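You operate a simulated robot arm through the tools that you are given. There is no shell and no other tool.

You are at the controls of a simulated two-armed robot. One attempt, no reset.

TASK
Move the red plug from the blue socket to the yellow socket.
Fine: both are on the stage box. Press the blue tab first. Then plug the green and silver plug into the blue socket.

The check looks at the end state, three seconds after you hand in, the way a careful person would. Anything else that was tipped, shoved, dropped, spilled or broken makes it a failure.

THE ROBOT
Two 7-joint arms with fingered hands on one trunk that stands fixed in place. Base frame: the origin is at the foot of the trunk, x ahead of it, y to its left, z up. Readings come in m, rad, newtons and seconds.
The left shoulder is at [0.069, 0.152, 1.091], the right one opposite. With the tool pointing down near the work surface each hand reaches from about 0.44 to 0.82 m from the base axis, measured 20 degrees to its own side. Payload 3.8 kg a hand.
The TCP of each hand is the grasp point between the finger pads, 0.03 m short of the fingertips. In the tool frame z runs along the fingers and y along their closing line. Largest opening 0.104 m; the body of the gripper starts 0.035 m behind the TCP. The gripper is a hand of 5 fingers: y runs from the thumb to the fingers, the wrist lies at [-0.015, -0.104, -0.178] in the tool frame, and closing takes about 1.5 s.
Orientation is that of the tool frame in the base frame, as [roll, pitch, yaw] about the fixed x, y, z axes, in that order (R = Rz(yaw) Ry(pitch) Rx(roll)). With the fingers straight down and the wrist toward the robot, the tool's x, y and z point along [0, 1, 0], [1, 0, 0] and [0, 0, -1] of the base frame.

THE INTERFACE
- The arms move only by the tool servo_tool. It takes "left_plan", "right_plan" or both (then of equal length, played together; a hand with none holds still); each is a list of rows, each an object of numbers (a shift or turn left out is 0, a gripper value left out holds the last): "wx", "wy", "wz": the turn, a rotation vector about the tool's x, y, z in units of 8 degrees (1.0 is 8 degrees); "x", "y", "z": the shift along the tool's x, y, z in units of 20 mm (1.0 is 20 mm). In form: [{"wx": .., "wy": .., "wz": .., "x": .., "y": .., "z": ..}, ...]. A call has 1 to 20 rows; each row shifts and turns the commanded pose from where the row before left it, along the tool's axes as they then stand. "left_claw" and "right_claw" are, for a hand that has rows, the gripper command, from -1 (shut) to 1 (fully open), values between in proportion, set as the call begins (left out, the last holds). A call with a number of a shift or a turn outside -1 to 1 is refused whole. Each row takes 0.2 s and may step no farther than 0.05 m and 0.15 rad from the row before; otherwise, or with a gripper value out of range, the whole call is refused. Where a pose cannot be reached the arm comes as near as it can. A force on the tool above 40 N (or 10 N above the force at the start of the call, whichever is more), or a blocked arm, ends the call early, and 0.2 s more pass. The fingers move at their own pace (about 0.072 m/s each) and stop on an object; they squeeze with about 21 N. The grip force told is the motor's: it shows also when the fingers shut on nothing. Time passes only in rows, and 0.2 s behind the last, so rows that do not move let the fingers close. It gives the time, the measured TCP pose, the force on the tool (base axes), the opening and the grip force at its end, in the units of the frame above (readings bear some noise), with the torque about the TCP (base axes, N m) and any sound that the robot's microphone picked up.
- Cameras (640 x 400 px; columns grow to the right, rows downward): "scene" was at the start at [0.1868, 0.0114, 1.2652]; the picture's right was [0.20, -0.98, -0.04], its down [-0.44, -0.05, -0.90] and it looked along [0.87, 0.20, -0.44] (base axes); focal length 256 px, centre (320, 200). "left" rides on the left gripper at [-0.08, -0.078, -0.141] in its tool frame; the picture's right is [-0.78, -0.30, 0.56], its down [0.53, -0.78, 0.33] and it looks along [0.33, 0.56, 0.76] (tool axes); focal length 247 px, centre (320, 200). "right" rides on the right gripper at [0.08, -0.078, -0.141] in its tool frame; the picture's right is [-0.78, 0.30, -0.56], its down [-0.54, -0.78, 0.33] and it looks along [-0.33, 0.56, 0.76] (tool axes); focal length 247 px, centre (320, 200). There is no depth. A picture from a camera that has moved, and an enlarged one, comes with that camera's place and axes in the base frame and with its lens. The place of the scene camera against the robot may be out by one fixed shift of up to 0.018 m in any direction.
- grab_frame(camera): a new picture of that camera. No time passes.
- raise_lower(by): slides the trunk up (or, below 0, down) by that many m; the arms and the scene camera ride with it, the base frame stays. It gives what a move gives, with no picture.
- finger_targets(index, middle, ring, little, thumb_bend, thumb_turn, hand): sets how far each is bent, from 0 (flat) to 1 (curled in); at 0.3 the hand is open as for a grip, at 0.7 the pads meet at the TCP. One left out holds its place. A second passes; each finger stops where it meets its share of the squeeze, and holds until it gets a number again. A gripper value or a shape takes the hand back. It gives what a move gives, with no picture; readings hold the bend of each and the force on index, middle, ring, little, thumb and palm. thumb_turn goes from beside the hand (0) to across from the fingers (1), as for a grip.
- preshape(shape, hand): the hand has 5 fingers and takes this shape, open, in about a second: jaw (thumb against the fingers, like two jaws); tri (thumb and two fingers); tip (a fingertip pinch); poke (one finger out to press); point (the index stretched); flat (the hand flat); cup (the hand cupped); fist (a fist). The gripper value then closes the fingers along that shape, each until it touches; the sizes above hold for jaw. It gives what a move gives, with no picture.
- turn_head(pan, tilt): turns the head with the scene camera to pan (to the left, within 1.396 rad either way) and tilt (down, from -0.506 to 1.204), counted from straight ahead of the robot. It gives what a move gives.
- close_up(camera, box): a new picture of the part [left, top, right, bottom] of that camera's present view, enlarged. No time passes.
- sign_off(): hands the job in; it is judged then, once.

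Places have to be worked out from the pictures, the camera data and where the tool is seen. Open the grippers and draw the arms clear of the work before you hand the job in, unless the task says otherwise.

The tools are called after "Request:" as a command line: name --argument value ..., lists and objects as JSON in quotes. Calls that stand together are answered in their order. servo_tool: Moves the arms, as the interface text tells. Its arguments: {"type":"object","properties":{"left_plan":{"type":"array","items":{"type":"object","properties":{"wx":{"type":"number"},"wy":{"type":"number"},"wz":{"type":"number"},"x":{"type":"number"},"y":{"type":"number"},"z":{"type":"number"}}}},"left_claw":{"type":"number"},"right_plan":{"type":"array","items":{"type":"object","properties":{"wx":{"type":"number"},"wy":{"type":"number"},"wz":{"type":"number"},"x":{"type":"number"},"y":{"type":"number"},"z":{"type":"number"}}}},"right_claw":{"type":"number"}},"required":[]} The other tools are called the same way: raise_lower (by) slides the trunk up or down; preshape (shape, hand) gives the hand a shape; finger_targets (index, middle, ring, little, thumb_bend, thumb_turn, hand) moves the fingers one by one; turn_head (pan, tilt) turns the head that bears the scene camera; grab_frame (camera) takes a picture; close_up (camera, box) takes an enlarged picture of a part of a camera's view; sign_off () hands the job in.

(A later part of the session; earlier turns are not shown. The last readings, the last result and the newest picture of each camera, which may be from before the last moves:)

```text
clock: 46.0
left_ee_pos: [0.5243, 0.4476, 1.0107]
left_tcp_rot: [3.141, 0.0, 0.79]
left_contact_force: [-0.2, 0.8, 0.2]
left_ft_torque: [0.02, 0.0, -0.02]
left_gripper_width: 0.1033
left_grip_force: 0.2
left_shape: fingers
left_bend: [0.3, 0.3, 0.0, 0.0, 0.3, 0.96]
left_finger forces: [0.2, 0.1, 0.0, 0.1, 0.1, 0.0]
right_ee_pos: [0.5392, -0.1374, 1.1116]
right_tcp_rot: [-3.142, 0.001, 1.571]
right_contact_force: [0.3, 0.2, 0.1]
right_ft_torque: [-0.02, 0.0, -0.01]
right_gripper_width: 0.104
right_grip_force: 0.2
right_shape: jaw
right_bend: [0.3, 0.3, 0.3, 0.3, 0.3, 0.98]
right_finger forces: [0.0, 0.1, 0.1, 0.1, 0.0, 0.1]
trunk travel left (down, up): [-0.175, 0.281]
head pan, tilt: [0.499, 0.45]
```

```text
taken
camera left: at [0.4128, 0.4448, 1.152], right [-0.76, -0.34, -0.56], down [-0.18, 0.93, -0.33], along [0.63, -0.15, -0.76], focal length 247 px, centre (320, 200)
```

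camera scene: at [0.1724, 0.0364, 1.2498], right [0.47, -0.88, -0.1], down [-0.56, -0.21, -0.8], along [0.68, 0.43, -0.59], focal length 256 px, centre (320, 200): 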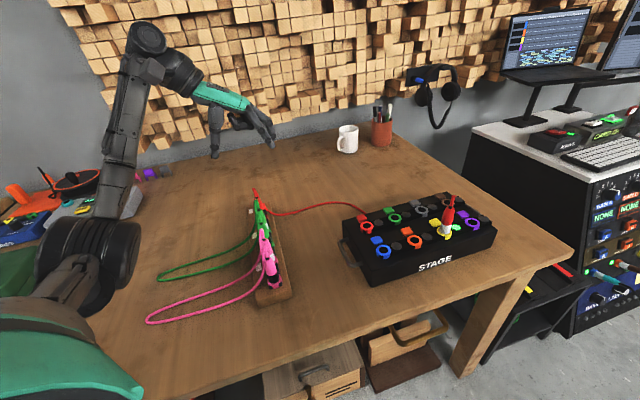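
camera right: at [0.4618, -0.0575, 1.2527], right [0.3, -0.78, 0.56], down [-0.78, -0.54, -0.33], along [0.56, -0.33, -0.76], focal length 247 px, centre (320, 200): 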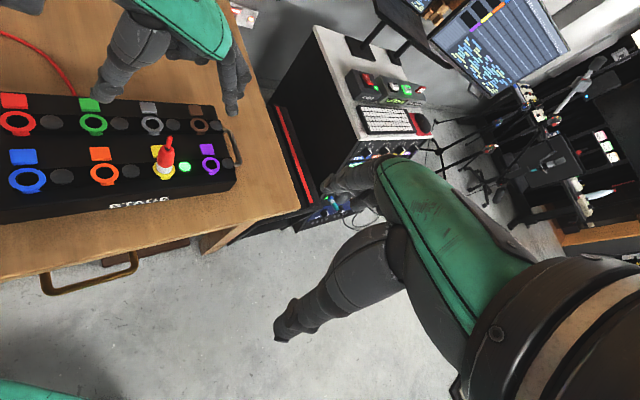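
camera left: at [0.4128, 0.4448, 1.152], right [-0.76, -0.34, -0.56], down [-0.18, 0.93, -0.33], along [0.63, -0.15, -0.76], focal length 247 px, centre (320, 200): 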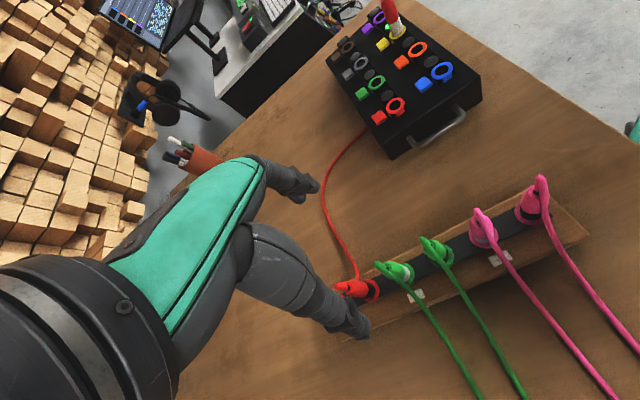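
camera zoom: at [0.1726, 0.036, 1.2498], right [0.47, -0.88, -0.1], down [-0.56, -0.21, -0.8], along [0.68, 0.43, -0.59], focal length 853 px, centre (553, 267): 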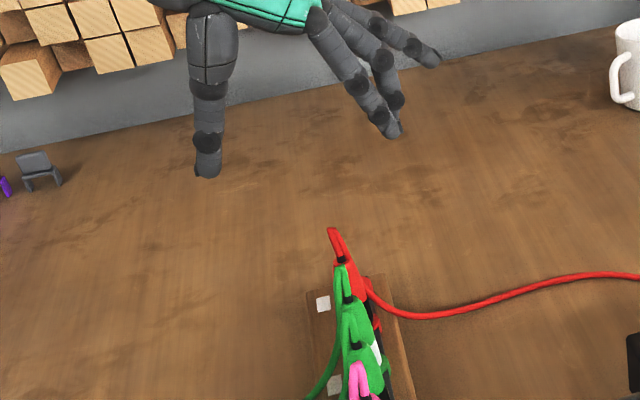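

Ring and little are stretched out high now. I descend to TCP z≈0.875 around the green/silver plug and check.

Request:
servo_tool --left_plan '[{"z": 0.75, "x": -0.055}, {"z": 0.75}, {"z": 0.75}, {"z": 0.75}, {"z": 0.75}, {"z": 0.75}, {"z": 0.75}, {"z": 0.75}, {"z": 0.75}, {}]'

Request:
close_up --camera "left" --box '[240, 170, 400, 290]'

Request:
close_up --camera "scene" --box '[210, 140, 310, 240]'

```text
clock: 48.2
left_ee_pos: [0.5234, 0.4474, 0.8755]
left_tcp_rot: [-3.141, -0.001, 0.788]
left_contact_force: [-1.2, 0.5, 0.0]
left_ft_torque: [0.03, 0.0, -0.02]
left_gripper_width: 0.1032
left_grip_force: 0.0
left_shape: fingers
left_bend: [0.3, 0.3, 0.0, 0.0, 0.3, 0.96]
left_finger forces: [0.1, 0.0, 0.1, 0.1, 0.0, 0.0]
right_ee_pos: [0.5399, -0.1381, 1.1111]
right_tcp_rot: [-3.141, -0.001, 1.57]
right_contact_force: [0.0, 0.4, -0.3]
right_ft_torque: [-0.02, 0.0, -0.03]
right_gripper_width: 0.1036
right_grip_force: 0.0
right_shape: jaw
right_bend: [0.3, 0.3, 0.3, 0.3, 0.3, 0.98]
right_finger forces: [0.1, 0.1, 0.0, 0.0, 0.1, 0.0]
trunk travel left (down, up): [-0.175, 0.281]
head pan, tilt: [0.499, 0.45]
```

```text
3.33 times, centred on (320, 230) of left
camera zoom: at [0.4118, 0.4445, 1.0169], right [-0.76, -0.34, -0.56], down [-0.17, 0.93, -0.33], along [0.63, -0.15, -0.76], focal length 823 px, centre (320, 100)
```

zoom: 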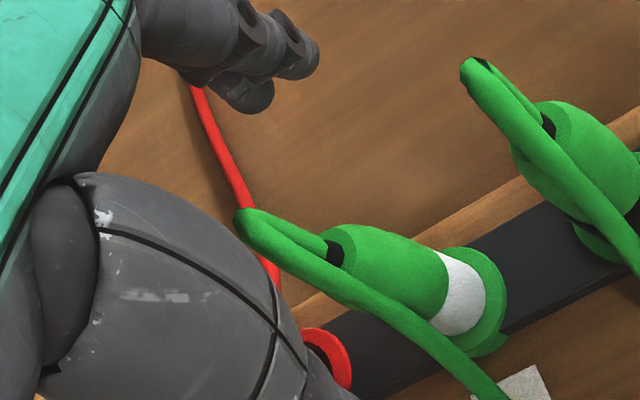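

```text
4.00 times, centred on (260, 190) of scene
camera zoom: at [0.1725, 0.0359, 1.2498], right [0.47, -0.88, -0.1], down [-0.56, -0.21, -0.8], along [0.68, 0.43, -0.59], focal length 1024 px, centre (560, 240)
```

zoom: 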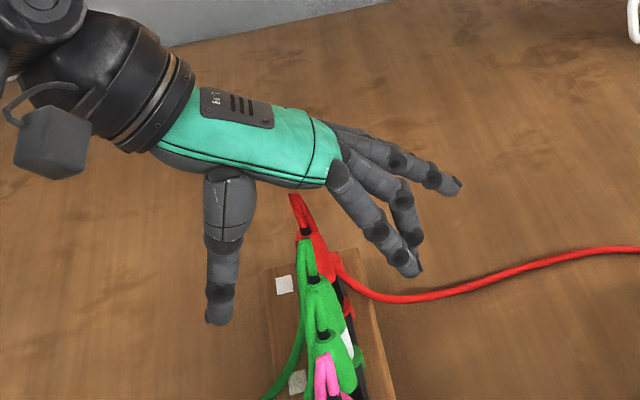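

Centred within ~1 mm and no contact. I lower the last 31 mm to TCP z≈0.844 (about 10 mm below the body top).

Request:
servo_tool --left_plan '[{"z": 0.5, "x": -0.04, "y": 0.04}, {"z": 0.5}, {"z": 0.55}, {}]'

Request:
close_up --camera "left" --box '[240, 170, 400, 290]'

Request:
close_up --camera "scene" --box '[230, 160, 300, 240]'

```text
clock: 49.2
left_ee_pos: [0.524, 0.446, 0.8448]
left_tcp_rot: [3.141, -0.001, 0.79]
left_contact_force: [0.7, -0.3, 0.0]
left_ft_torque: [-0.02, 0.0, -0.01]
left_gripper_width: 0.1032
left_grip_force: 0.0
left_shape: fingers
left_bend: [0.3, 0.3, 0.0, 0.0, 0.3, 0.96]
left_finger forces: [0.1, 0.1, 0.0, 0.1, 0.0, 0.0]
right_ee_pos: [0.5396, -0.1373, 1.1103]
right_tcp_rot: [3.141, 0.001, 1.57]
right_contact_force: [0.2, -0.9, -0.7]
right_ft_torque: [0.01, 0.0, 0.0]
right_gripper_width: 0.1035
right_grip_force: 0.0
right_shape: jaw
right_bend: [0.3, 0.3, 0.3, 0.3, 0.3, 0.98]
right_finger forces: [0.0, 0.1, 0.0, 0.0, 0.1, 0.1]
trunk travel left (down, up): [-0.175, 0.281]
head pan, tilt: [0.499, 0.45]
```

```text
3.33 times, centred on (320, 230) of left
camera zoom: at [0.4119, 0.4432, 0.9855], right [-0.76, -0.34, -0.56], down [-0.17, 0.93, -0.33], along [0.63, -0.15, -0.76], focal length 823 px, centre (320, 100)
```

zoom: 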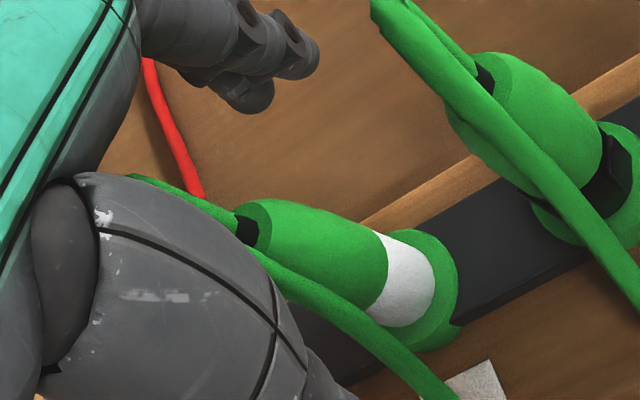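

```text
5.00 times, centred on (265, 200) of scene
camera zoom: at [0.1726, 0.036, 1.2498], right [0.47, -0.88, -0.1], down [-0.56, -0.21, -0.8], along [0.68, 0.43, -0.59], focal length 1280 px, centre (595, 200)
```

zoom: 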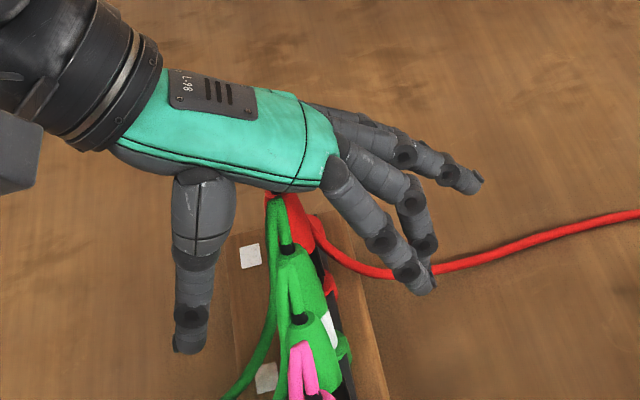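

The plug body sits right at the TCP. I close index, middle and thumb individually on it, leaving ring and little stretched.

Request:
finger_targets --hand "left" --index 0.9 --middle 0.9 --thumb_bend 0.9

Request:
close_up --camera "left" --box '[240, 170, 400, 290]'

Request:
close_up --camera "scene" --box '[230, 160, 300, 240]'

```text
clock: 50.2
left_ee_pos: [0.5239, 0.4465, 0.844]
left_tcp_rot: [3.141, -0.002, 0.791]
left_contact_force: [2.5, 0.9, -0.7]
left_ft_torque: [0.06, -0.08, 0.01]
left_gripper_width: 0.0114
left_grip_force: 19.9
left_shape: fingers
left_bend: [0.61, 0.65, 0.0, 0.0, 0.69, 0.96]
left_finger forces: [8.7, 10.6, 0.1, 0.1, 19.8, 0.0]
right_ee_pos: [0.5407, -0.1366, 1.1119]
right_tcp_rot: [3.141, 0.001, 1.57]
right_contact_force: [-0.3, -0.5, 0.2]
right_ft_torque: [0.02, -0.03, 0.02]
right_gripper_width: 0.1038
right_grip_force: 0.1
right_shape: jaw
right_bend: [0.3, 0.3, 0.3, 0.3, 0.3, 0.98]
right_finger forces: [0.0, 0.1, 0.0, 0.1, 0.1, 0.0]
trunk travel left (down, up): [-0.175, 0.281]
head pan, tilt: [0.499, 0.45]
```

```text
3.33 times, centred on (320, 230) of left
camera zoom: at [0.4122, 0.4435, 0.9856], right [-0.76, -0.34, -0.56], down [-0.18, 0.93, -0.33], along [0.63, -0.15, -0.76], focal length 823 px, centre (320, 100)
```

zoom: 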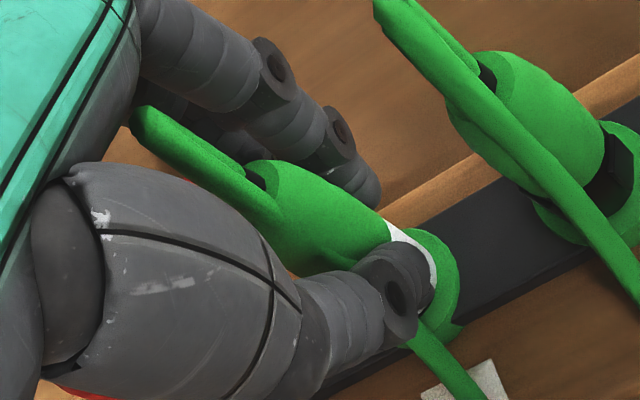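

```text
5.00 times, centred on (265, 200) of scene
camera zoom: at [0.1729, 0.0363, 1.2497], right [0.47, -0.88, -0.1], down [-0.56, -0.21, -0.8], along [0.68, 0.43, -0.59], focal length 1280 px, centre (595, 200)
```

zoom: 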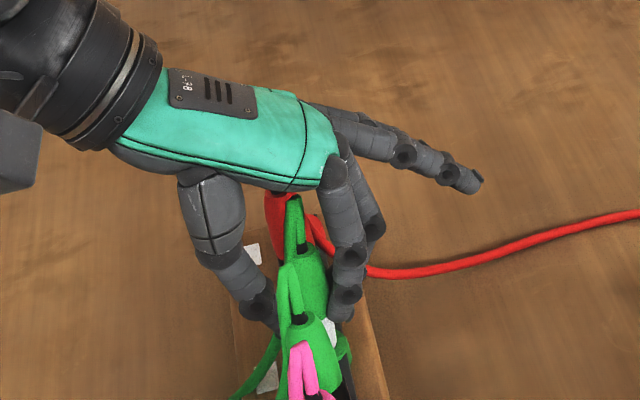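

The plug's top seems to have moved in the left view as the fingers closed. I zoom in on it from both cameras to see whether it is leaning.

Request:
close_up --camera "scene" --box '[250, 190, 290, 240]'

Request:
close_up --camera "left" --box '[260, 190, 370, 260]'

Request:
grab_frame --camera "left"

```text
8.00 times, centred on (270, 215) of scene
camera zoom: at [0.1729, 0.0363, 1.2497], right [0.47, -0.88, -0.1], down [-0.56, -0.21, -0.8], along [0.68, 0.43, -0.59], focal length 2047 px, centre (720, 80)
```

zoom: 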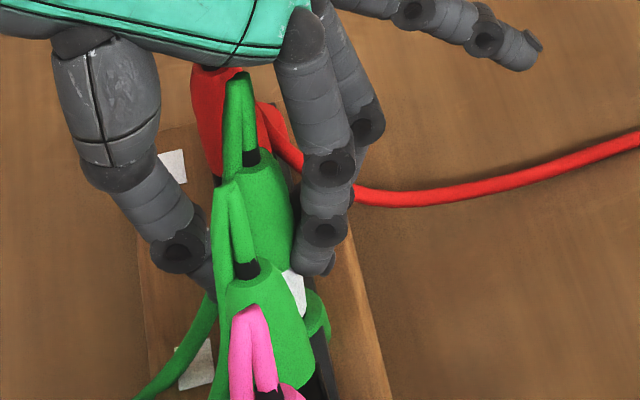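

```text
5.71 times, centred on (315, 225) of left
camera zoom: at [0.4122, 0.4435, 0.9856], right [-0.76, -0.34, -0.56], down [-0.18, 0.93, -0.33], along [0.63, -0.15, -0.76], focal length 1411 px, centre (349, 57)
```

zoom: 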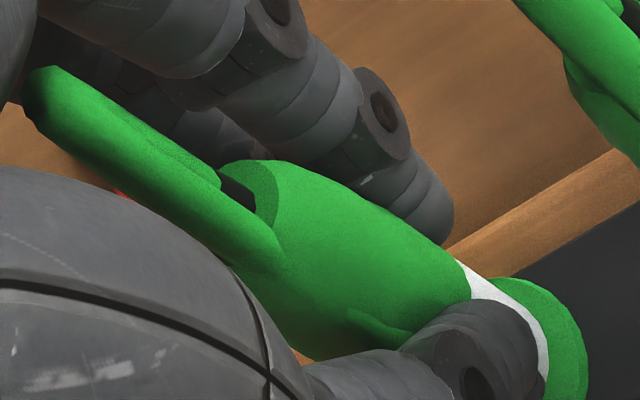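

```text
taken
camera left: at [0.4122, 0.4435, 0.9856], right [-0.76, -0.34, -0.56], down [-0.18, 0.93, -0.33], along [0.63, -0.15, -0.76], focal length 247 px, centre (320, 200)
```

left: 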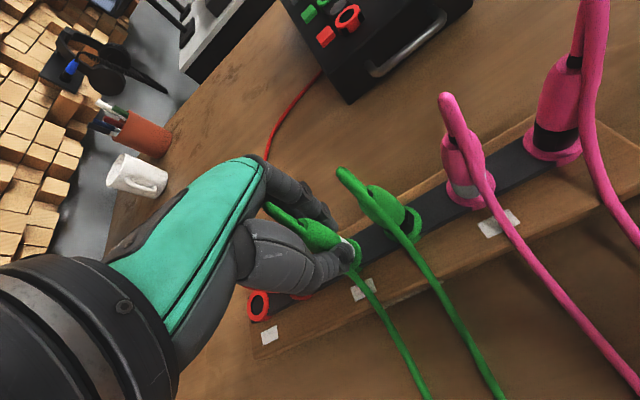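

The plug is leaning ~7° toward the fingers: the hand's natural closing centre is about 6 mm to +y of the TCP, and the rack hole is loose. I open again, so I can re-centre the hand before regripping.

Request:
finger_targets --hand "left" --index 0.35 --middle 0.35 --thumb_bend 0.35

Request:
close_up --camera "left" --box '[240, 170, 400, 290]'

Request:
close_up --camera "scene" --box '[250, 190, 290, 240]'

```text
clock: 51.2
left_ee_pos: [0.5236, 0.4467, 0.8437]
left_tcp_rot: [3.141, 0.0, 0.789]
left_contact_force: [-0.2, 0.7, 0.4]
left_ft_torque: [0.0, 0.01, -0.03]
left_gripper_width: 0.0903
left_grip_force: 0.1
left_shape: fingers
left_bend: [0.35, 0.35, 0.0, 0.0, 0.35, 0.96]
left_finger forces: [0.0, 0.0, 0.0, 0.1, 0.0, 0.0]
right_ee_pos: [0.5402, -0.1376, 1.1118]
right_tcp_rot: [-3.141, 0.001, 1.57]
right_contact_force: [0.2, -0.4, -0.9]
right_ft_torque: [-0.01, 0.0, 0.01]
right_gripper_width: 0.1035
right_grip_force: 0.0
right_shape: jaw
right_bend: [0.3, 0.3, 0.3, 0.3, 0.3, 0.98]
right_finger forces: [0.1, 0.0, 0.0, 0.1, 0.0, 0.0]
trunk travel left (down, up): [-0.175, 0.281]
head pan, tilt: [0.499, 0.45]
```

```text
3.33 times, centred on (320, 230) of left
camera zoom: at [0.412, 0.4432, 0.9857], right [-0.76, -0.34, -0.56], down [-0.17, 0.93, -0.33], along [0.63, -0.15, -0.76], focal length 823 px, centre (320, 100)
```

zoom: 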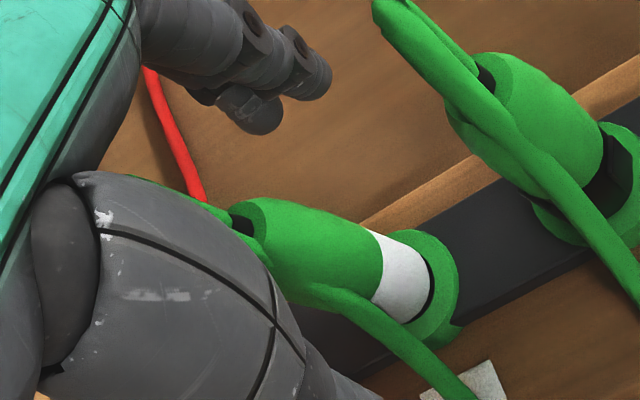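

```text
8.00 times, centred on (270, 215) of scene
camera zoom: at [0.1726, 0.036, 1.2498], right [0.47, -0.88, -0.1], down [-0.56, -0.21, -0.8], along [0.68, 0.43, -0.59], focal length 2047 px, centre (720, 80)
```

zoom: 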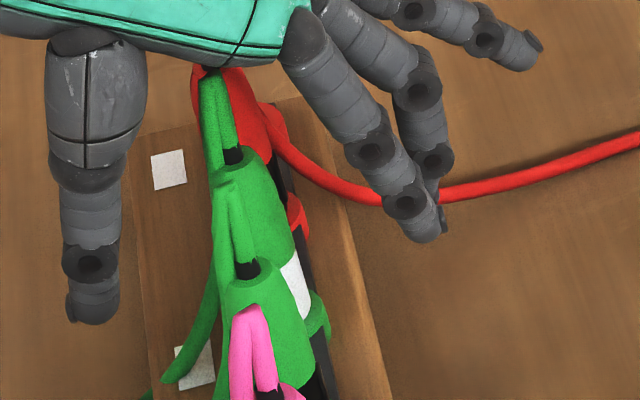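

The plug returned nearly upright (raised a couple of mm). I shift the hand 5.5 mm along −y of the tool and regrip.

Request:
servo_tool --left_plan '[{"y": -0.14}, {"y": -0.135}, {}]'

Request:
finger_targets --hand "left" --index 0.9 --middle 0.9 --thumb_bend 0.9

Request:
close_up --camera "left" --box '[240, 170, 400, 290]'

Request:
close_up --camera "scene" --box '[250, 190, 290, 240]'

```text
clock: 52.0
left_ee_pos: [0.5181, 0.4494, 0.8458]
left_tcp_rot: [3.142, -0.002, 0.789]
left_contact_force: [0.1, -0.1, -0.4]
left_ft_torque: [0.01, 0.02, 0.03]
left_gripper_width: 0.0904
left_grip_force: 0.0
left_shape: fingers
left_bend: [0.35, 0.35, 0.0, 0.0, 0.35, 0.96]
left_finger forces: [0.0, 0.1, 0.0, 0.1, 0.0, 0.0]
right_ee_pos: [0.5408, -0.1384, 1.1116]
right_tcp_rot: [3.141, 0.001, 1.57]
right_contact_force: [-0.1, 0.0, 0.5]
right_ft_torque: [0.03, 0.01, 0.0]
right_gripper_width: 0.1038
right_grip_force: 0.1
right_shape: jaw
right_bend: [0.3, 0.3, 0.3, 0.3, 0.3, 0.98]
right_finger forces: [0.1, 0.1, 0.1, 0.0, 0.0, 0.0]
trunk travel left (down, up): [-0.175, 0.281]
head pan, tilt: [0.499, 0.45]
```

```text
clock: 53.0
left_ee_pos: [0.5193, 0.4502, 0.8452]
left_tcp_rot: [3.141, 0.001, 0.789]
left_contact_force: [3.5, 0.2, -1.0]
left_ft_torque: [-0.03, -0.16, -0.01]
left_gripper_width: 0.011
left_grip_force: 19.2
left_shape: fingers
left_bend: [0.71, 0.64, 0.0, 0.0, 0.72, 0.97]
left_finger forces: [9.8, 10.6, 0.0, 0.0, 18.1, 0.1]
right_ee_pos: [0.5403, -0.1368, 1.1109]
right_tcp_rot: [3.141, 0.0, 1.571]
right_contact_force: [0.3, 0.1, 0.6]
right_ft_torque: [0.03, -0.01, 0.02]
right_gripper_width: 0.1037
right_grip_force: 0.1
right_shape: jaw
right_bend: [0.3, 0.3, 0.3, 0.3, 0.3, 0.98]
right_finger forces: [0.1, 0.0, 0.0, 0.0, 0.0, 0.1]
trunk travel left (down, up): [-0.175, 0.281]
head pan, tilt: [0.499, 0.45]
```

```text
3.33 times, centred on (320, 230) of left
camera zoom: at [0.4085, 0.4466, 0.9859], right [-0.76, -0.34, -0.56], down [-0.17, 0.93, -0.33], along [0.63, -0.15, -0.76], focal length 823 px, centre (320, 100)
```

zoom: 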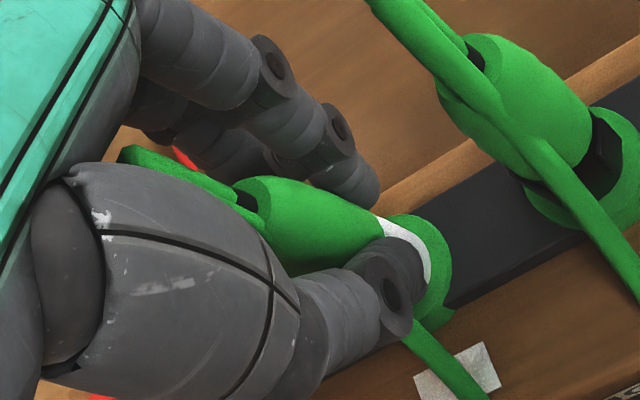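

```text
8.00 times, centred on (270, 215) of scene
camera zoom: at [0.1732, 0.0361, 1.2497], right [0.47, -0.88, -0.1], down [-0.56, -0.21, -0.8], along [0.68, 0.43, -0.59], focal length 2047 px, centre (720, 80)
```

zoom: 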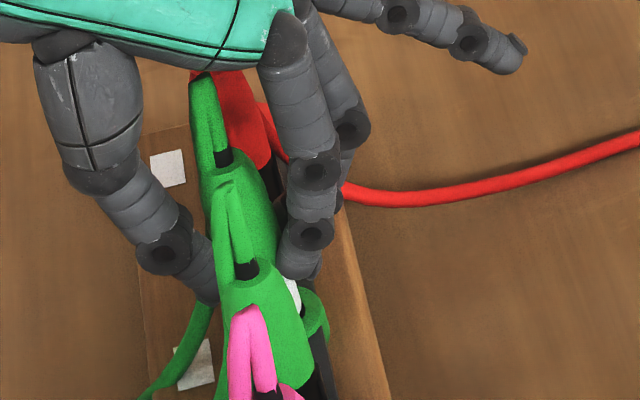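

The plug now stands nearly vertical in the grip (within ~2°). I pull up 20 mm gently and check.

Request:
servo_tool --left_plan '[{"z": -0.2}, {"z": -0.25}, {"z": -0.25}, {"z": -0.3}, {}]'

Request:
close_up --camera "left" --box '[240, 170, 400, 290]'

Request:
close_up --camera "scene" --box '[240, 170, 300, 240]'

```text
clock: 54.2
left_ee_pos: [0.5186, 0.4496, 0.8647]
left_tcp_rot: [-3.141, 0.0, 0.788]
left_contact_force: [-0.7, 0.3, -0.2]
left_ft_torque: [0.02, 0.02, 0.01]
left_gripper_width: 0.0104
left_grip_force: 18.9
left_shape: fingers
left_bend: [0.71, 0.65, 0.0, 0.0, 0.73, 0.96]
left_finger forces: [9.6, 9.3, 0.0, 0.1, 19.0, 0.0]
right_ee_pos: [0.5399, -0.1366, 1.1113]
right_tcp_rot: [-3.141, 0.001, 1.571]
right_contact_force: [0.1, 0.4, 0.2]
right_ft_torque: [0.04, 0.01, 0.01]
right_gripper_width: 0.1039
right_grip_force: 0.1
right_shape: jaw
right_bend: [0.3, 0.3, 0.3, 0.3, 0.3, 0.98]
right_finger forces: [0.1, 0.1, 0.1, 0.0, 0.0, 0.0]
trunk travel left (down, up): [-0.175, 0.281]
head pan, tilt: [0.499, 0.45]
```

```text
3.33 times, centred on (320, 230) of left
camera zoom: at [0.4081, 0.4469, 1.0064], right [-0.76, -0.34, -0.56], down [-0.17, 0.93, -0.33], along [0.63, -0.15, -0.76], focal length 823 px, centre (320, 100)
```

zoom: 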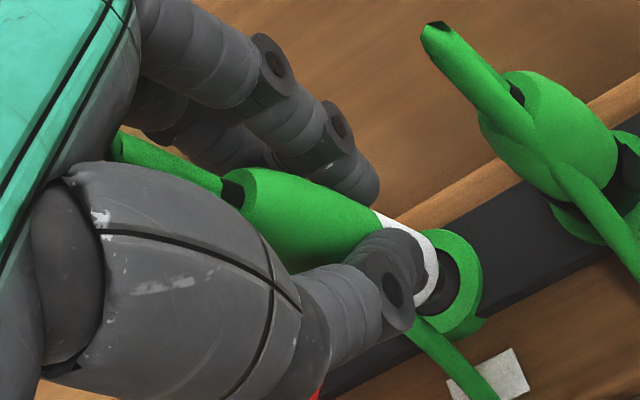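

```text
5.71 times, centred on (270, 205) of scene
camera zoom: at [0.1727, 0.0361, 1.2498], right [0.47, -0.88, -0.1], down [-0.56, -0.21, -0.8], along [0.68, 0.43, -0.59], focal length 1462 px, centre (606, 171)
```

zoom: 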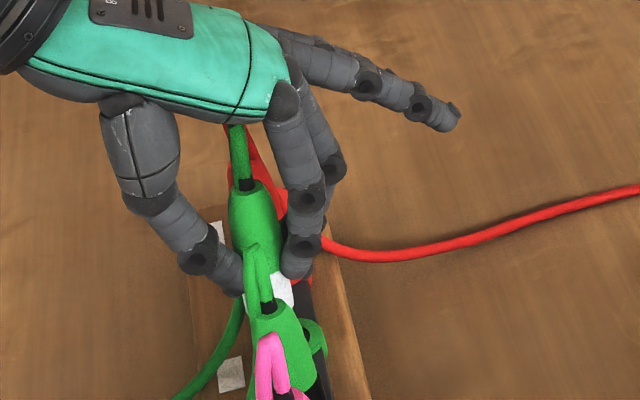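

The plug is coming out with the hand. I lift another 0.1 m to bring it clear of the rack and inspect its attitude.

Request:
servo_tool --left_plan '[{"z": -0.5}, {"z": -0.7}, {"z": -0.7}, {"z": -0.7}, {"z": -0.7}, {"z": -0.7}, {"z": -0.7}, {"z": -0.5}, {}]'

Request:
close_up --camera "left" --box '[240, 170, 400, 290]'

Request:
close_up --camera "scene" --box '[220, 110, 310, 230]'

```text
clock: 56.2
left_ee_pos: [0.5186, 0.4496, 0.9701]
left_tcp_rot: [-3.141, 0.0, 0.789]
left_contact_force: [-0.3, -0.8, -0.5]
left_ft_torque: [-0.01, 0.0, -0.01]
left_gripper_width: 0.008
left_grip_force: 20.3
left_shape: fingers
left_bend: [0.71, 0.65, 0.0, 0.0, 0.75, 0.95]
left_finger forces: [9.1, 12.8, 0.1, 0.0, 18.8, 0.1]
right_ee_pos: [0.5395, -0.1375, 1.1109]
right_tcp_rot: [3.141, -0.001, 1.571]
right_contact_force: [-0.2, -0.1, -0.1]
right_ft_torque: [0.01, 0.02, 0.0]
right_gripper_width: 0.1036
right_grip_force: 0.1
right_shape: jaw
right_bend: [0.3, 0.3, 0.3, 0.3, 0.3, 0.98]
right_finger forces: [0.0, 0.0, 0.0, 0.0, 0.1, 0.0]
trunk travel left (down, up): [-0.175, 0.281]
head pan, tilt: [0.499, 0.45]
```

```text
3.33 times, centred on (320, 230) of left
camera zoom: at [0.4073, 0.4466, 1.1107], right [-0.76, -0.34, -0.56], down [-0.17, 0.93, -0.33], along [0.63, -0.15, -0.76], focal length 823 px, centre (320, 100)
```

zoom: 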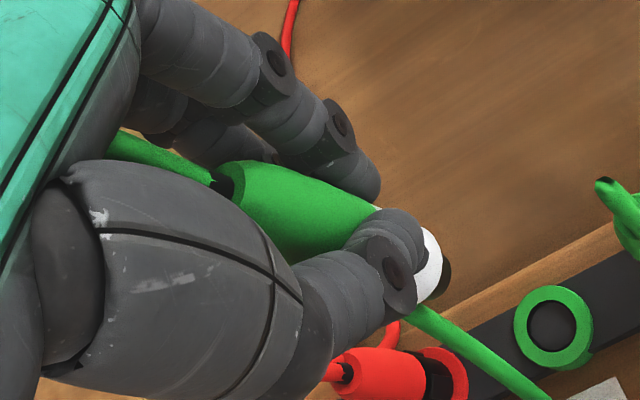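

```text
3.33 times, centred on (265, 170) of scene
camera zoom: at [0.1727, 0.0361, 1.2498], right [0.47, -0.88, -0.1], down [-0.56, -0.21, -0.8], along [0.68, 0.43, -0.59], focal length 853 px, centre (503, 300)
```

zoom: 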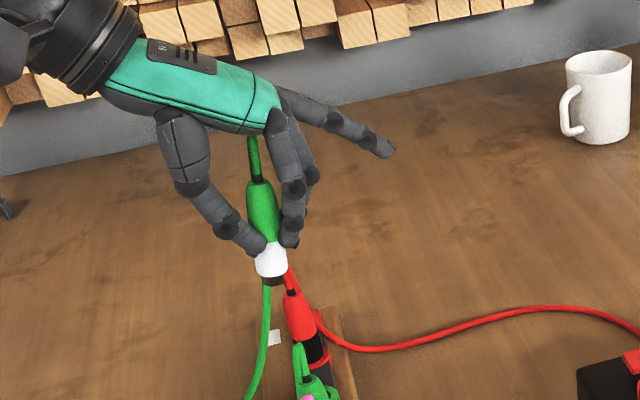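

The plug is out, but the grip width has been shrinking slightly (0.0110→0.0080), so it may be creeping. I hold still briefly and check whether it is stable.

Request:
servo_tool --left_plan '[{}, {}]'

Request:
close_up --camera "left" --box '[240, 170, 400, 290]'

Request:
close_up --camera "scene" --box '[240, 140, 290, 210]'

```text
clock: 56.8
left_ee_pos: [0.5177, 0.4491, 0.9696]
left_tcp_rot: [-3.141, 0.001, 0.79]
left_contact_force: [-0.2, 0.1, -1.3]
left_ft_torque: [-0.02, 0.01, 0.02]
left_gripper_width: 0.0081
left_grip_force: 19.8
left_shape: fingers
left_bend: [0.71, 0.65, 0.0, 0.0, 0.75, 0.95]
left_finger forces: [9.0, 12.7, 0.0, 0.1, 18.8, 0.1]
right_ee_pos: [0.5402, -0.1384, 1.1118]
right_tcp_rot: [-3.141, 0.002, 1.573]
right_contact_force: [0.2, -0.7, 0.4]
right_ft_torque: [0.04, 0.0, 0.0]
right_gripper_width: 0.1037
right_grip_force: 0.0
right_shape: jaw
right_bend: [0.3, 0.3, 0.3, 0.3, 0.3, 0.98]
right_finger forces: [0.0, 0.0, 0.0, 0.1, 0.0, 0.0]
trunk travel left (down, up): [-0.175, 0.281]
head pan, tilt: [0.499, 0.45]
```

```text
3.33 times, centred on (320, 230) of left
camera zoom: at [0.4073, 0.4465, 1.1105], right [-0.76, -0.34, -0.56], down [-0.17, 0.93, -0.33], along [0.63, -0.15, -0.76], focal length 823 px, centre (320, 100)
```

zoom: 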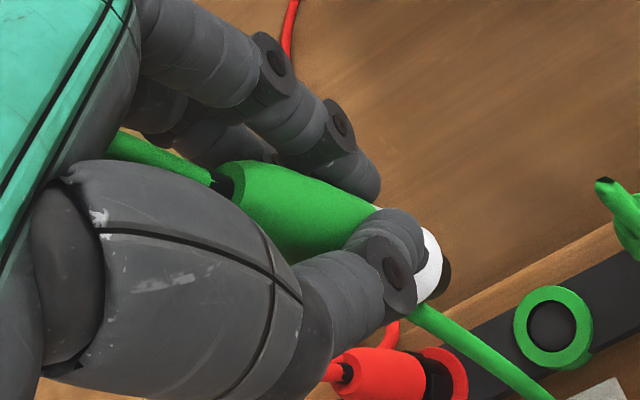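

```text
5.71 times, centred on (265, 175) of scene
camera zoom: at [0.1727, 0.0361, 1.2498], right [0.47, -0.88, -0.1], down [-0.56, -0.21, -0.8], along [0.68, 0.43, -0.59], focal length 1462 px, centre (634, 343)
```

zoom: 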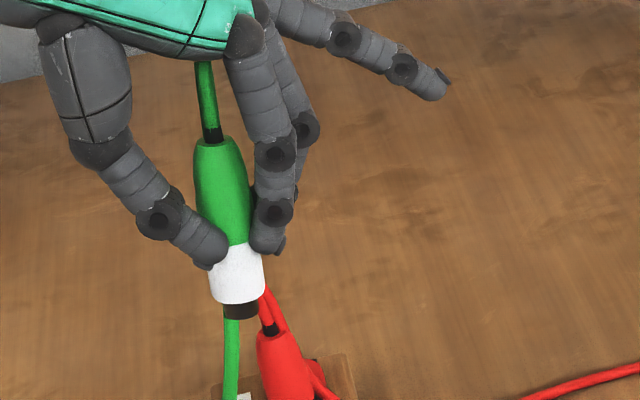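

It is stable. Triangulating the plug in hand, it leans about 6° toward the fingers (tool +y) and 3° toward tool +x. I tilt the hand to compensate so the plug hangs vertical, rising a little as well.

Request:
servo_tool --left_plan '[{"z": -0.7}, {"z": -0.7}, {"wx": -0.37, "wy": 0.19}, {"wx": -0.37, "wy": 0.19}, {}]'

Request:
close_up --camera "left" --box '[240, 170, 400, 290]'

Request:
close_up --camera "scene" --box '[235, 120, 295, 200]'

```text
clock: 58.0
left_ee_pos: [0.5186, 0.4488, 0.9968]
left_tcp_rot: [3.038, -0.053, 0.791]
left_contact_force: [0.3, -0.8, 0.3]
left_ft_torque: [0.02, 0.03, 0.01]
left_gripper_width: 0.0082
left_grip_force: 20.1
left_shape: fingers
left_bend: [0.71, 0.65, 0.0, 0.0, 0.75, 0.95]
left_finger forces: [9.1, 12.7, 0.1, 0.1, 18.8, 0.0]
right_ee_pos: [0.5404, -0.1369, 1.1109]
right_tcp_rot: [-3.141, -0.001, 1.571]
right_contact_force: [0.4, -0.8, 0.0]
right_ft_torque: [0.01, -0.01, 0.01]
right_gripper_width: 0.1035
right_grip_force: 0.0
right_shape: jaw
right_bend: [0.3, 0.3, 0.3, 0.3, 0.3, 0.98]
right_finger forces: [0.1, 0.1, 0.1, 0.0, 0.1, 0.1]
trunk travel left (down, up): [-0.175, 0.281]
head pan, tilt: [0.499, 0.45]
```

```text
3.33 times, centred on (320, 230) of left
camera zoom: at [0.393, 0.4512, 1.1249], right [-0.69, -0.36, -0.63], down [-0.14, 0.91, -0.38], along [0.71, -0.18, -0.68], focal length 823 px, centre (320, 100)
```

zoom: 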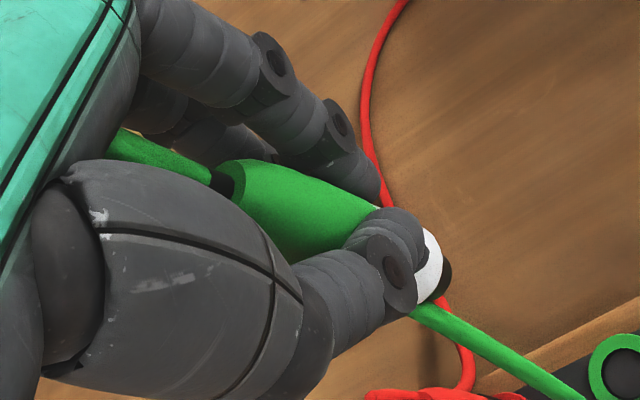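

```text
5.00 times, centred on (265, 160) of scene
camera zoom: at [0.1728, 0.036, 1.2498], right [0.47, -0.88, -0.1], down [-0.56, -0.21, -0.8], along [0.68, 0.43, -0.59], focal length 1280 px, centre (595, 400)
```

zoom: 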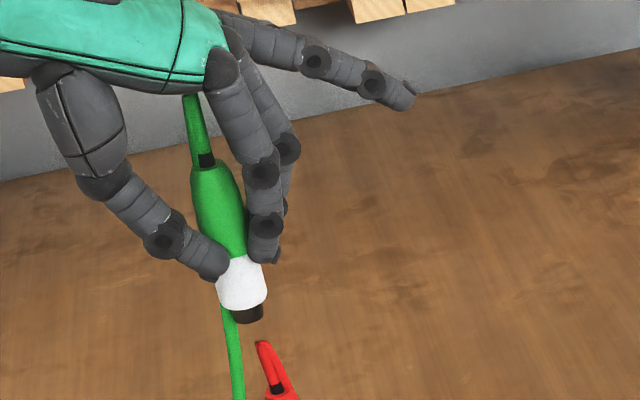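

Both views now show the plug vertical. Its axis is at about TCP + (0.002, −0.006), so I carry it over to above the blue socket (TCP target [0.542, 0.142]), staying at the same height.

Request:
servo_tool --left_plan '[{"x": -0.5, "y": 0.57, "z": 0.033}, {"x": -0.722, "y": 0.826, "z": 0.0475}, {"x": -0.722, "y": 0.826, "z": 0.0475}, {"x": -0.722, "y": 0.826, "z": 0.0475}, {"x": -0.722, "y": 0.826, "z": 0.0475}, {"x": -0.722, "y": 0.826, "z": 0.0475}, {"x": -0.722, "y": 0.826, "z": 0.0475}, {"x": -0.722, "y": 0.826, "z": 0.0475}, {"x": -0.722, "y": 0.826, "z": 0.0475}, {"x": -0.722, "y": 0.826, "z": 0.0475}, {"x": -0.722, "y": 0.826, "z": 0.0475}, {"x": -0.722, "y": 0.826, "z": 0.0475}, {"x": -0.722, "y": 0.826, "z": 0.0475}, {"x": -0.5, "y": 0.57, "z": 0.033}, {"x": -0.446, "y": 0.518, "z": 0.03}, {}]'

Request:
turn_head --pan 0.25 --tilt 0.4

Request:
grab_frame --camera "scene"

Request:
close_up --camera "left" --box '[240, 170, 420, 290]'

Request:
close_up --camera "right" --box '[0, 80, 130, 210]'

```text
clock: 61.4
left_ee_pos: [0.5411, 0.1448, 0.9975]
left_tcp_rot: [3.038, -0.054, 0.793]
left_contact_force: [0.6, -0.5, -0.3]
left_ft_torque: [-0.01, -0.01, 0.04]
left_gripper_width: 0.0074
left_grip_force: 20.4
left_shape: fingers
left_bend: [0.71, 0.66, 0.0, 0.0, 0.75, 0.95]
left_finger forces: [9.2, 13.4, 0.0, 0.0, 18.7, 0.0]
right_ee_pos: [0.54, -0.1361, 1.111]
right_tcp_rot: [-3.14, -0.001, 1.57]
right_contact_force: [-0.5, 0.2, 0.0]
right_ft_torque: [0.01, 0.04, 0.03]
right_gripper_width: 0.1036
right_grip_force: 0.0
right_shape: jaw
right_bend: [0.3, 0.3, 0.3, 0.3, 0.3, 0.98]
right_finger forces: [0.0, 0.0, 0.0, 0.0, 0.0, 0.0]
trunk travel left (down, up): [-0.175, 0.281]
head pan, tilt: [0.499, 0.45]
```

```text
clock: 62.2
left_ee_pos: [0.5421, 0.1439, 0.9981]
left_tcp_rot: [3.038, -0.053, 0.791]
left_contact_force: [-0.4, -0.2, -0.3]
left_ft_torque: [-0.01, -0.01, -0.02]
left_gripper_width: 0.0077
left_grip_force: 20.8
left_shape: fingers
left_bend: [0.71, 0.66, 0.0, 0.0, 0.75, 0.95]
left_finger forces: [9.2, 13.6, 0.0, 0.0, 18.8, 0.0]
right_ee_pos: [0.5409, -0.1367, 1.1118]
right_tcp_rot: [3.14, 0.0, 1.571]
right_contact_force: [0.4, 0.1, 0.5]
right_ft_torque: [0.0, -0.02, 0.05]
right_gripper_width: 0.1036
right_grip_force: 0.0
right_shape: jaw
right_bend: [0.3, 0.3, 0.3, 0.3, 0.3, 0.98]
right_finger forces: [0.1, 0.1, 0.0, 0.0, 0.1, 0.0]
trunk travel left (down, up): [-0.175, 0.281]
head pan, tilt: [0.25, 0.4]
```

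```text
taken
camera scene: at [0.1825, 0.0149, 1.2525], right [0.24, -0.97, -0.05], down [-0.56, -0.1, -0.82], along [0.79, 0.23, -0.56], focal length 256 px, centre (320, 200)
```

scene: 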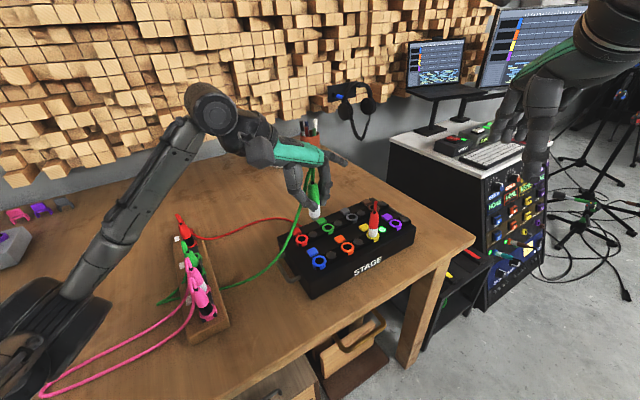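

```text
3.33 times, centred on (330, 230) of left
camera zoom: at [0.4155, 0.1449, 1.1258], right [-0.69, -0.36, -0.63], down [-0.14, 0.91, -0.38], along [0.71, -0.18, -0.68], focal length 823 px, centre (287, 100)
```

zoom: 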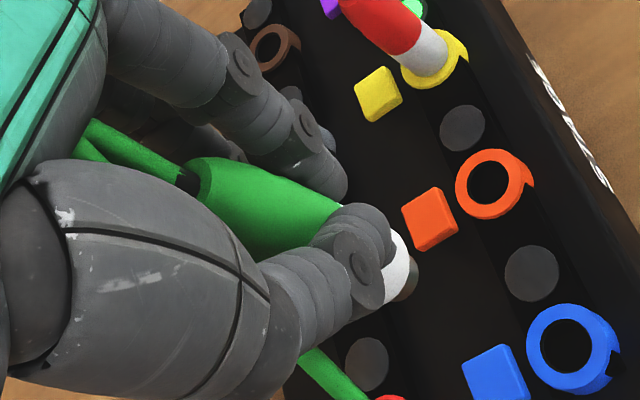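

```text
3.08 times, centred on (65, 145) of right
camera zoom: at [0.4618, -0.0575, 1.2527], right [0.3, -0.78, 0.56], down [-0.78, -0.54, -0.33], along [0.56, -0.33, -0.76], focal length 760 px, centre (1105, 369)
```

zoom: 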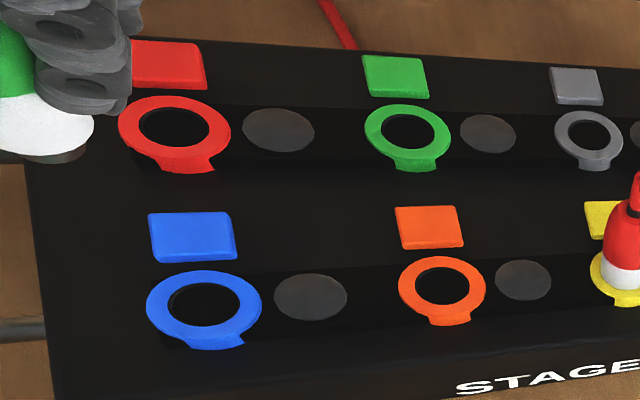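

The plug hangs straight above the blue socket area; the left view shows the azimuth aligned. I lower 90 mm straight down to bring the tip ~2 cm above the ring, then refine.

Request:
servo_tool --left_plan '[{"x": -0.04, "y": -0.0775, "z": 0.745}, {"x": -0.04, "y": -0.0775, "z": 0.745}, {"x": -0.04, "y": -0.0775, "z": 0.745}, {"x": -0.04, "y": -0.0775, "z": 0.745}, {"x": -0.04, "y": -0.0775, "z": 0.745}, {"x": -0.04, "y": -0.0775, "z": 0.745}, {}]'

Request:
close_up --camera "left" --box '[270, 180, 400, 270]'

Request:
close_up --camera "right" --box '[0, 115, 80, 185]'

Request:
close_up --camera "scene" --box '[290, 200, 350, 275]'

```text
clock: 63.8
left_ee_pos: [0.5411, 0.1436, 0.9064]
left_tcp_rot: [3.039, -0.054, 0.795]
left_contact_force: [0.0, -0.3, -0.4]
left_ft_torque: [0.01, -0.04, 0.01]
left_gripper_width: 0.0074
left_grip_force: 20.3
left_shape: fingers
left_bend: [0.71, 0.66, 0.0, 0.0, 0.75, 0.95]
left_finger forces: [9.2, 13.4, 0.1, 0.0, 18.8, 0.0]
right_ee_pos: [0.5394, -0.138, 1.1112]
right_tcp_rot: [-3.141, 0.001, 1.571]
right_contact_force: [-0.9, 0.7, 0.9]
right_ft_torque: [0.01, 0.0, 0.01]
right_gripper_width: 0.1038
right_grip_force: 0.0
right_shape: jaw
right_bend: [0.3, 0.3, 0.3, 0.3, 0.3, 0.98]
right_finger forces: [0.0, 0.0, 0.0, 0.0, 0.0, 0.0]
trunk travel left (down, up): [-0.175, 0.281]
head pan, tilt: [0.25, 0.4]
```

```text
4.44 times, centred on (335, 225) of left
camera zoom: at [0.4153, 0.1447, 1.0349], right [-0.69, -0.36, -0.63], down [-0.14, 0.91, -0.38], along [0.71, -0.18, -0.68], focal length 1098 px, centre (253, 89)
```

zoom: 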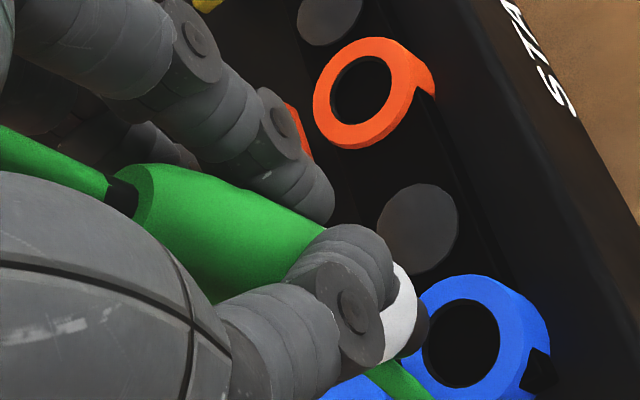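

```text
5.71 times, centred on (40, 150) of right
camera zoom: at [0.4617, -0.0576, 1.2528], right [0.3, -0.78, 0.56], down [-0.78, -0.54, -0.33], along [0.56, -0.33, -0.76], focal length 1411 px, centre (1920, 486)
```

zoom: 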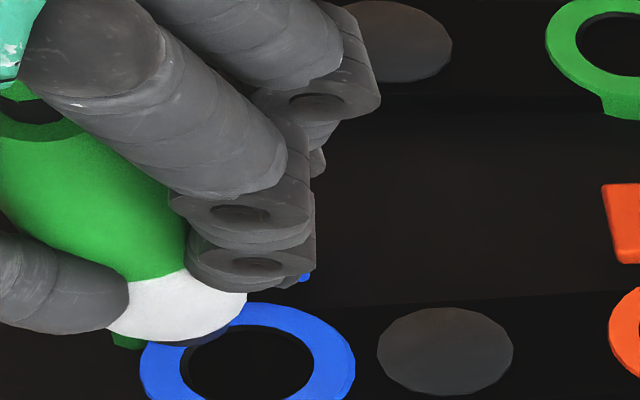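

```text
5.33 times, centred on (320, 238) of scene
camera zoom: at [0.1825, 0.0148, 1.2525], right [0.24, -0.97, -0.05], down [-0.56, -0.1, -0.82], along [0.79, 0.23, -0.56], focal length 1365 px, centre (320, 0)
```

zoom: 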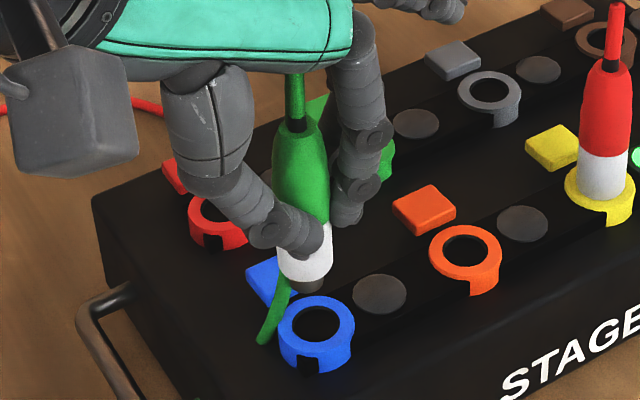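

Combining the three views, the plug needs a shift of about (+2.6, −1.5) mm. I apply that and lower 12 mm to just above the ring, then re-check.

Request:
servo_tool --left_plan '[{"x": 0.04, "y": 0.145}, {"x": -0.016, "y": -0.031, "z": 0.298}, {"x": -0.016, "y": -0.031, "z": 0.298}, {}]'

Request:
close_up --camera "left" --box '[300, 190, 380, 250]'

Request:
close_up --camera "right" --box '[0, 130, 60, 180]'

Request:
close_up --camera "scene" --box '[300, 235, 340, 275]'

```text
clock: 64.8
left_ee_pos: [0.5438, 0.1404, 0.8946]
left_tcp_rot: [3.04, -0.054, 0.794]
left_contact_force: [-0.3, -0.5, -0.1]
left_ft_torque: [-0.01, 0.01, 0.01]
left_gripper_width: 0.0076
left_grip_force: 20.5
left_shape: fingers
left_bend: [0.71, 0.66, 0.0, 0.0, 0.75, 0.95]
left_finger forces: [9.1, 13.4, 0.0, 0.1, 18.8, 0.0]
right_ee_pos: [0.5399, -0.1373, 1.1121]
right_tcp_rot: [3.14, 0.0, 1.57]
right_contact_force: [0.1, -0.3, 0.6]
right_ft_torque: [0.01, 0.0, 0.01]
right_gripper_width: 0.1038
right_grip_force: 0.0
right_shape: jaw
right_bend: [0.3, 0.3, 0.3, 0.3, 0.3, 0.98]
right_finger forces: [0.0, 0.1, 0.0, 0.0, 0.0, 0.0]
trunk travel left (down, up): [-0.175, 0.281]
head pan, tilt: [0.25, 0.4]
```

```text
6.67 times, centred on (340, 220) of left
camera zoom: at [0.4186, 0.1438, 1.0234], right [-0.69, -0.36, -0.63], down [-0.14, 0.91, -0.38], along [0.71, -0.18, -0.68], focal length 1646 px, centre (187, 67)
```

zoom: 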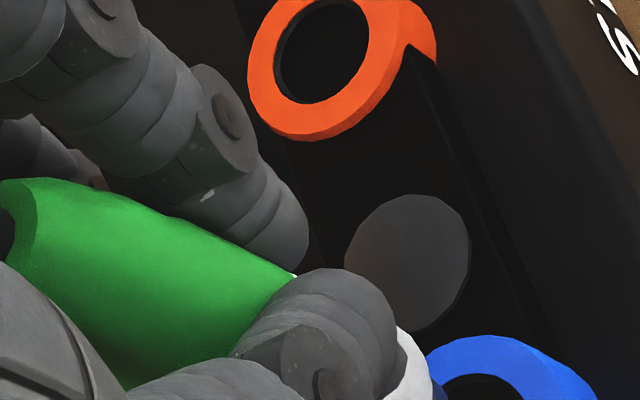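

```text
8.00 times, centred on (30, 155) of right
camera zoom: at [0.4618, -0.0575, 1.2527], right [0.3, -0.78, 0.56], down [-0.78, -0.54, -0.33], along [0.56, -0.33, -0.76], focal length 1976 px, centre (2640, 560)
```

zoom: 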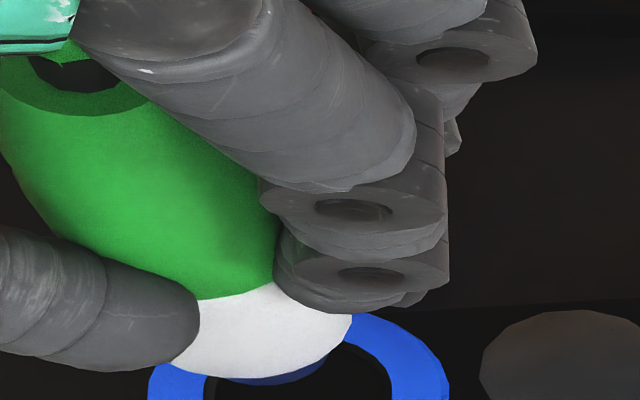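

```text
10.00 times, centred on (320, 255) of scene
camera zoom: at [0.1825, 0.0148, 1.2525], right [0.24, -0.97, -0.05], down [-0.56, -0.1, -0.82], along [0.79, 0.23, -0.56], focal length 2559 px, centre (320, -350)
```

zoom: 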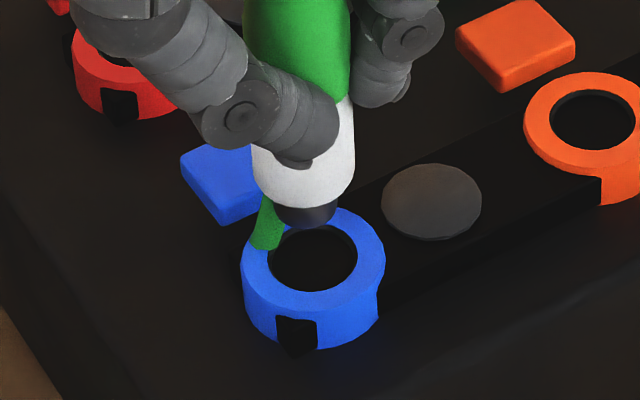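

Aligned within about 0.5 mm in scene and right views. I lower slowly into the blue hole, 3 mm per row for 12 mm.

Request:
servo_tool --left_plan '[{"x": -0.004, "y": 0.005, "z": 0.149}, {"x": -0.008, "y": -0.0155, "z": 0.149}, {"x": -0.008, "y": -0.0155, "z": 0.149}, {"x": -0.008, "y": -0.0155, "z": 0.149}, {}]'

Request:
close_up --camera "right" --box '[0, 130, 60, 190]'

Request:
close_up --camera "scene" --box '[300, 235, 340, 275]'

```text
clock: 66.0
left_ee_pos: [0.545, 0.1418, 0.8826]
left_tcp_rot: [3.038, -0.054, 0.791]
left_contact_force: [-0.1, -0.7, -0.8]
left_ft_torque: [-0.01, -0.01, 0.02]
left_gripper_width: 0.0076
left_grip_force: 20.7
left_shape: fingers
left_bend: [0.71, 0.66, 0.0, 0.0, 0.75, 0.95]
left_finger forces: [9.1, 13.4, 0.1, 0.0, 18.7, 0.0]
right_ee_pos: [0.5399, -0.1373, 1.1116]
right_tcp_rot: [3.14, -0.001, 1.57]
right_contact_force: [0.5, -0.4, -0.4]
right_ft_torque: [0.0, 0.0, 0.02]
right_gripper_width: 0.1037
right_grip_force: 0.0
right_shape: jaw
right_bend: [0.3, 0.3, 0.3, 0.3, 0.3, 0.98]
right_finger forces: [0.1, 0.0, 0.0, 0.1, 0.1, 0.1]
trunk travel left (down, up): [-0.175, 0.281]
head pan, tilt: [0.25, 0.4]
```

```text
6.67 times, centred on (30, 160) of right
camera zoom: at [0.4618, -0.0575, 1.2527], right [0.3, -0.78, 0.56], down [-0.78, -0.54, -0.33], along [0.56, -0.33, -0.76], focal length 1646 px, centre (2253, 467)
```

zoom: 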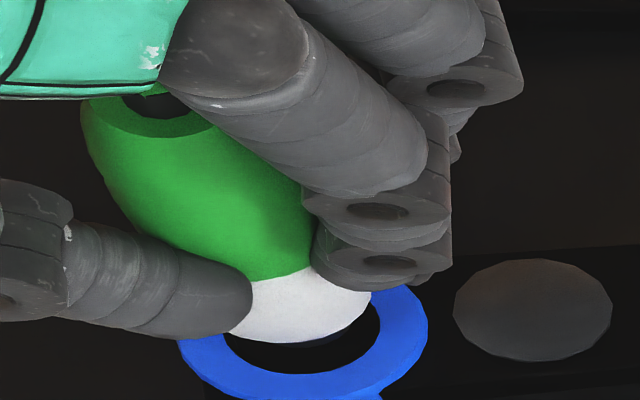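

```text
10.00 times, centred on (320, 255) of scene
camera zoom: at [0.1825, 0.0148, 1.2525], right [0.24, -0.97, -0.05], down [-0.56, -0.1, -0.82], along [0.79, 0.23, -0.56], focal length 2559 px, centre (320, -350)
```

zoom: 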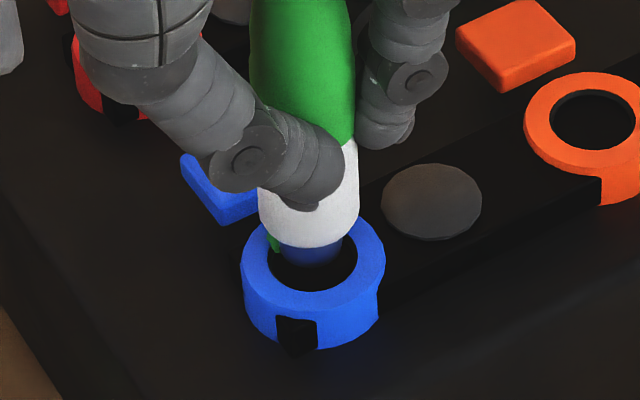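

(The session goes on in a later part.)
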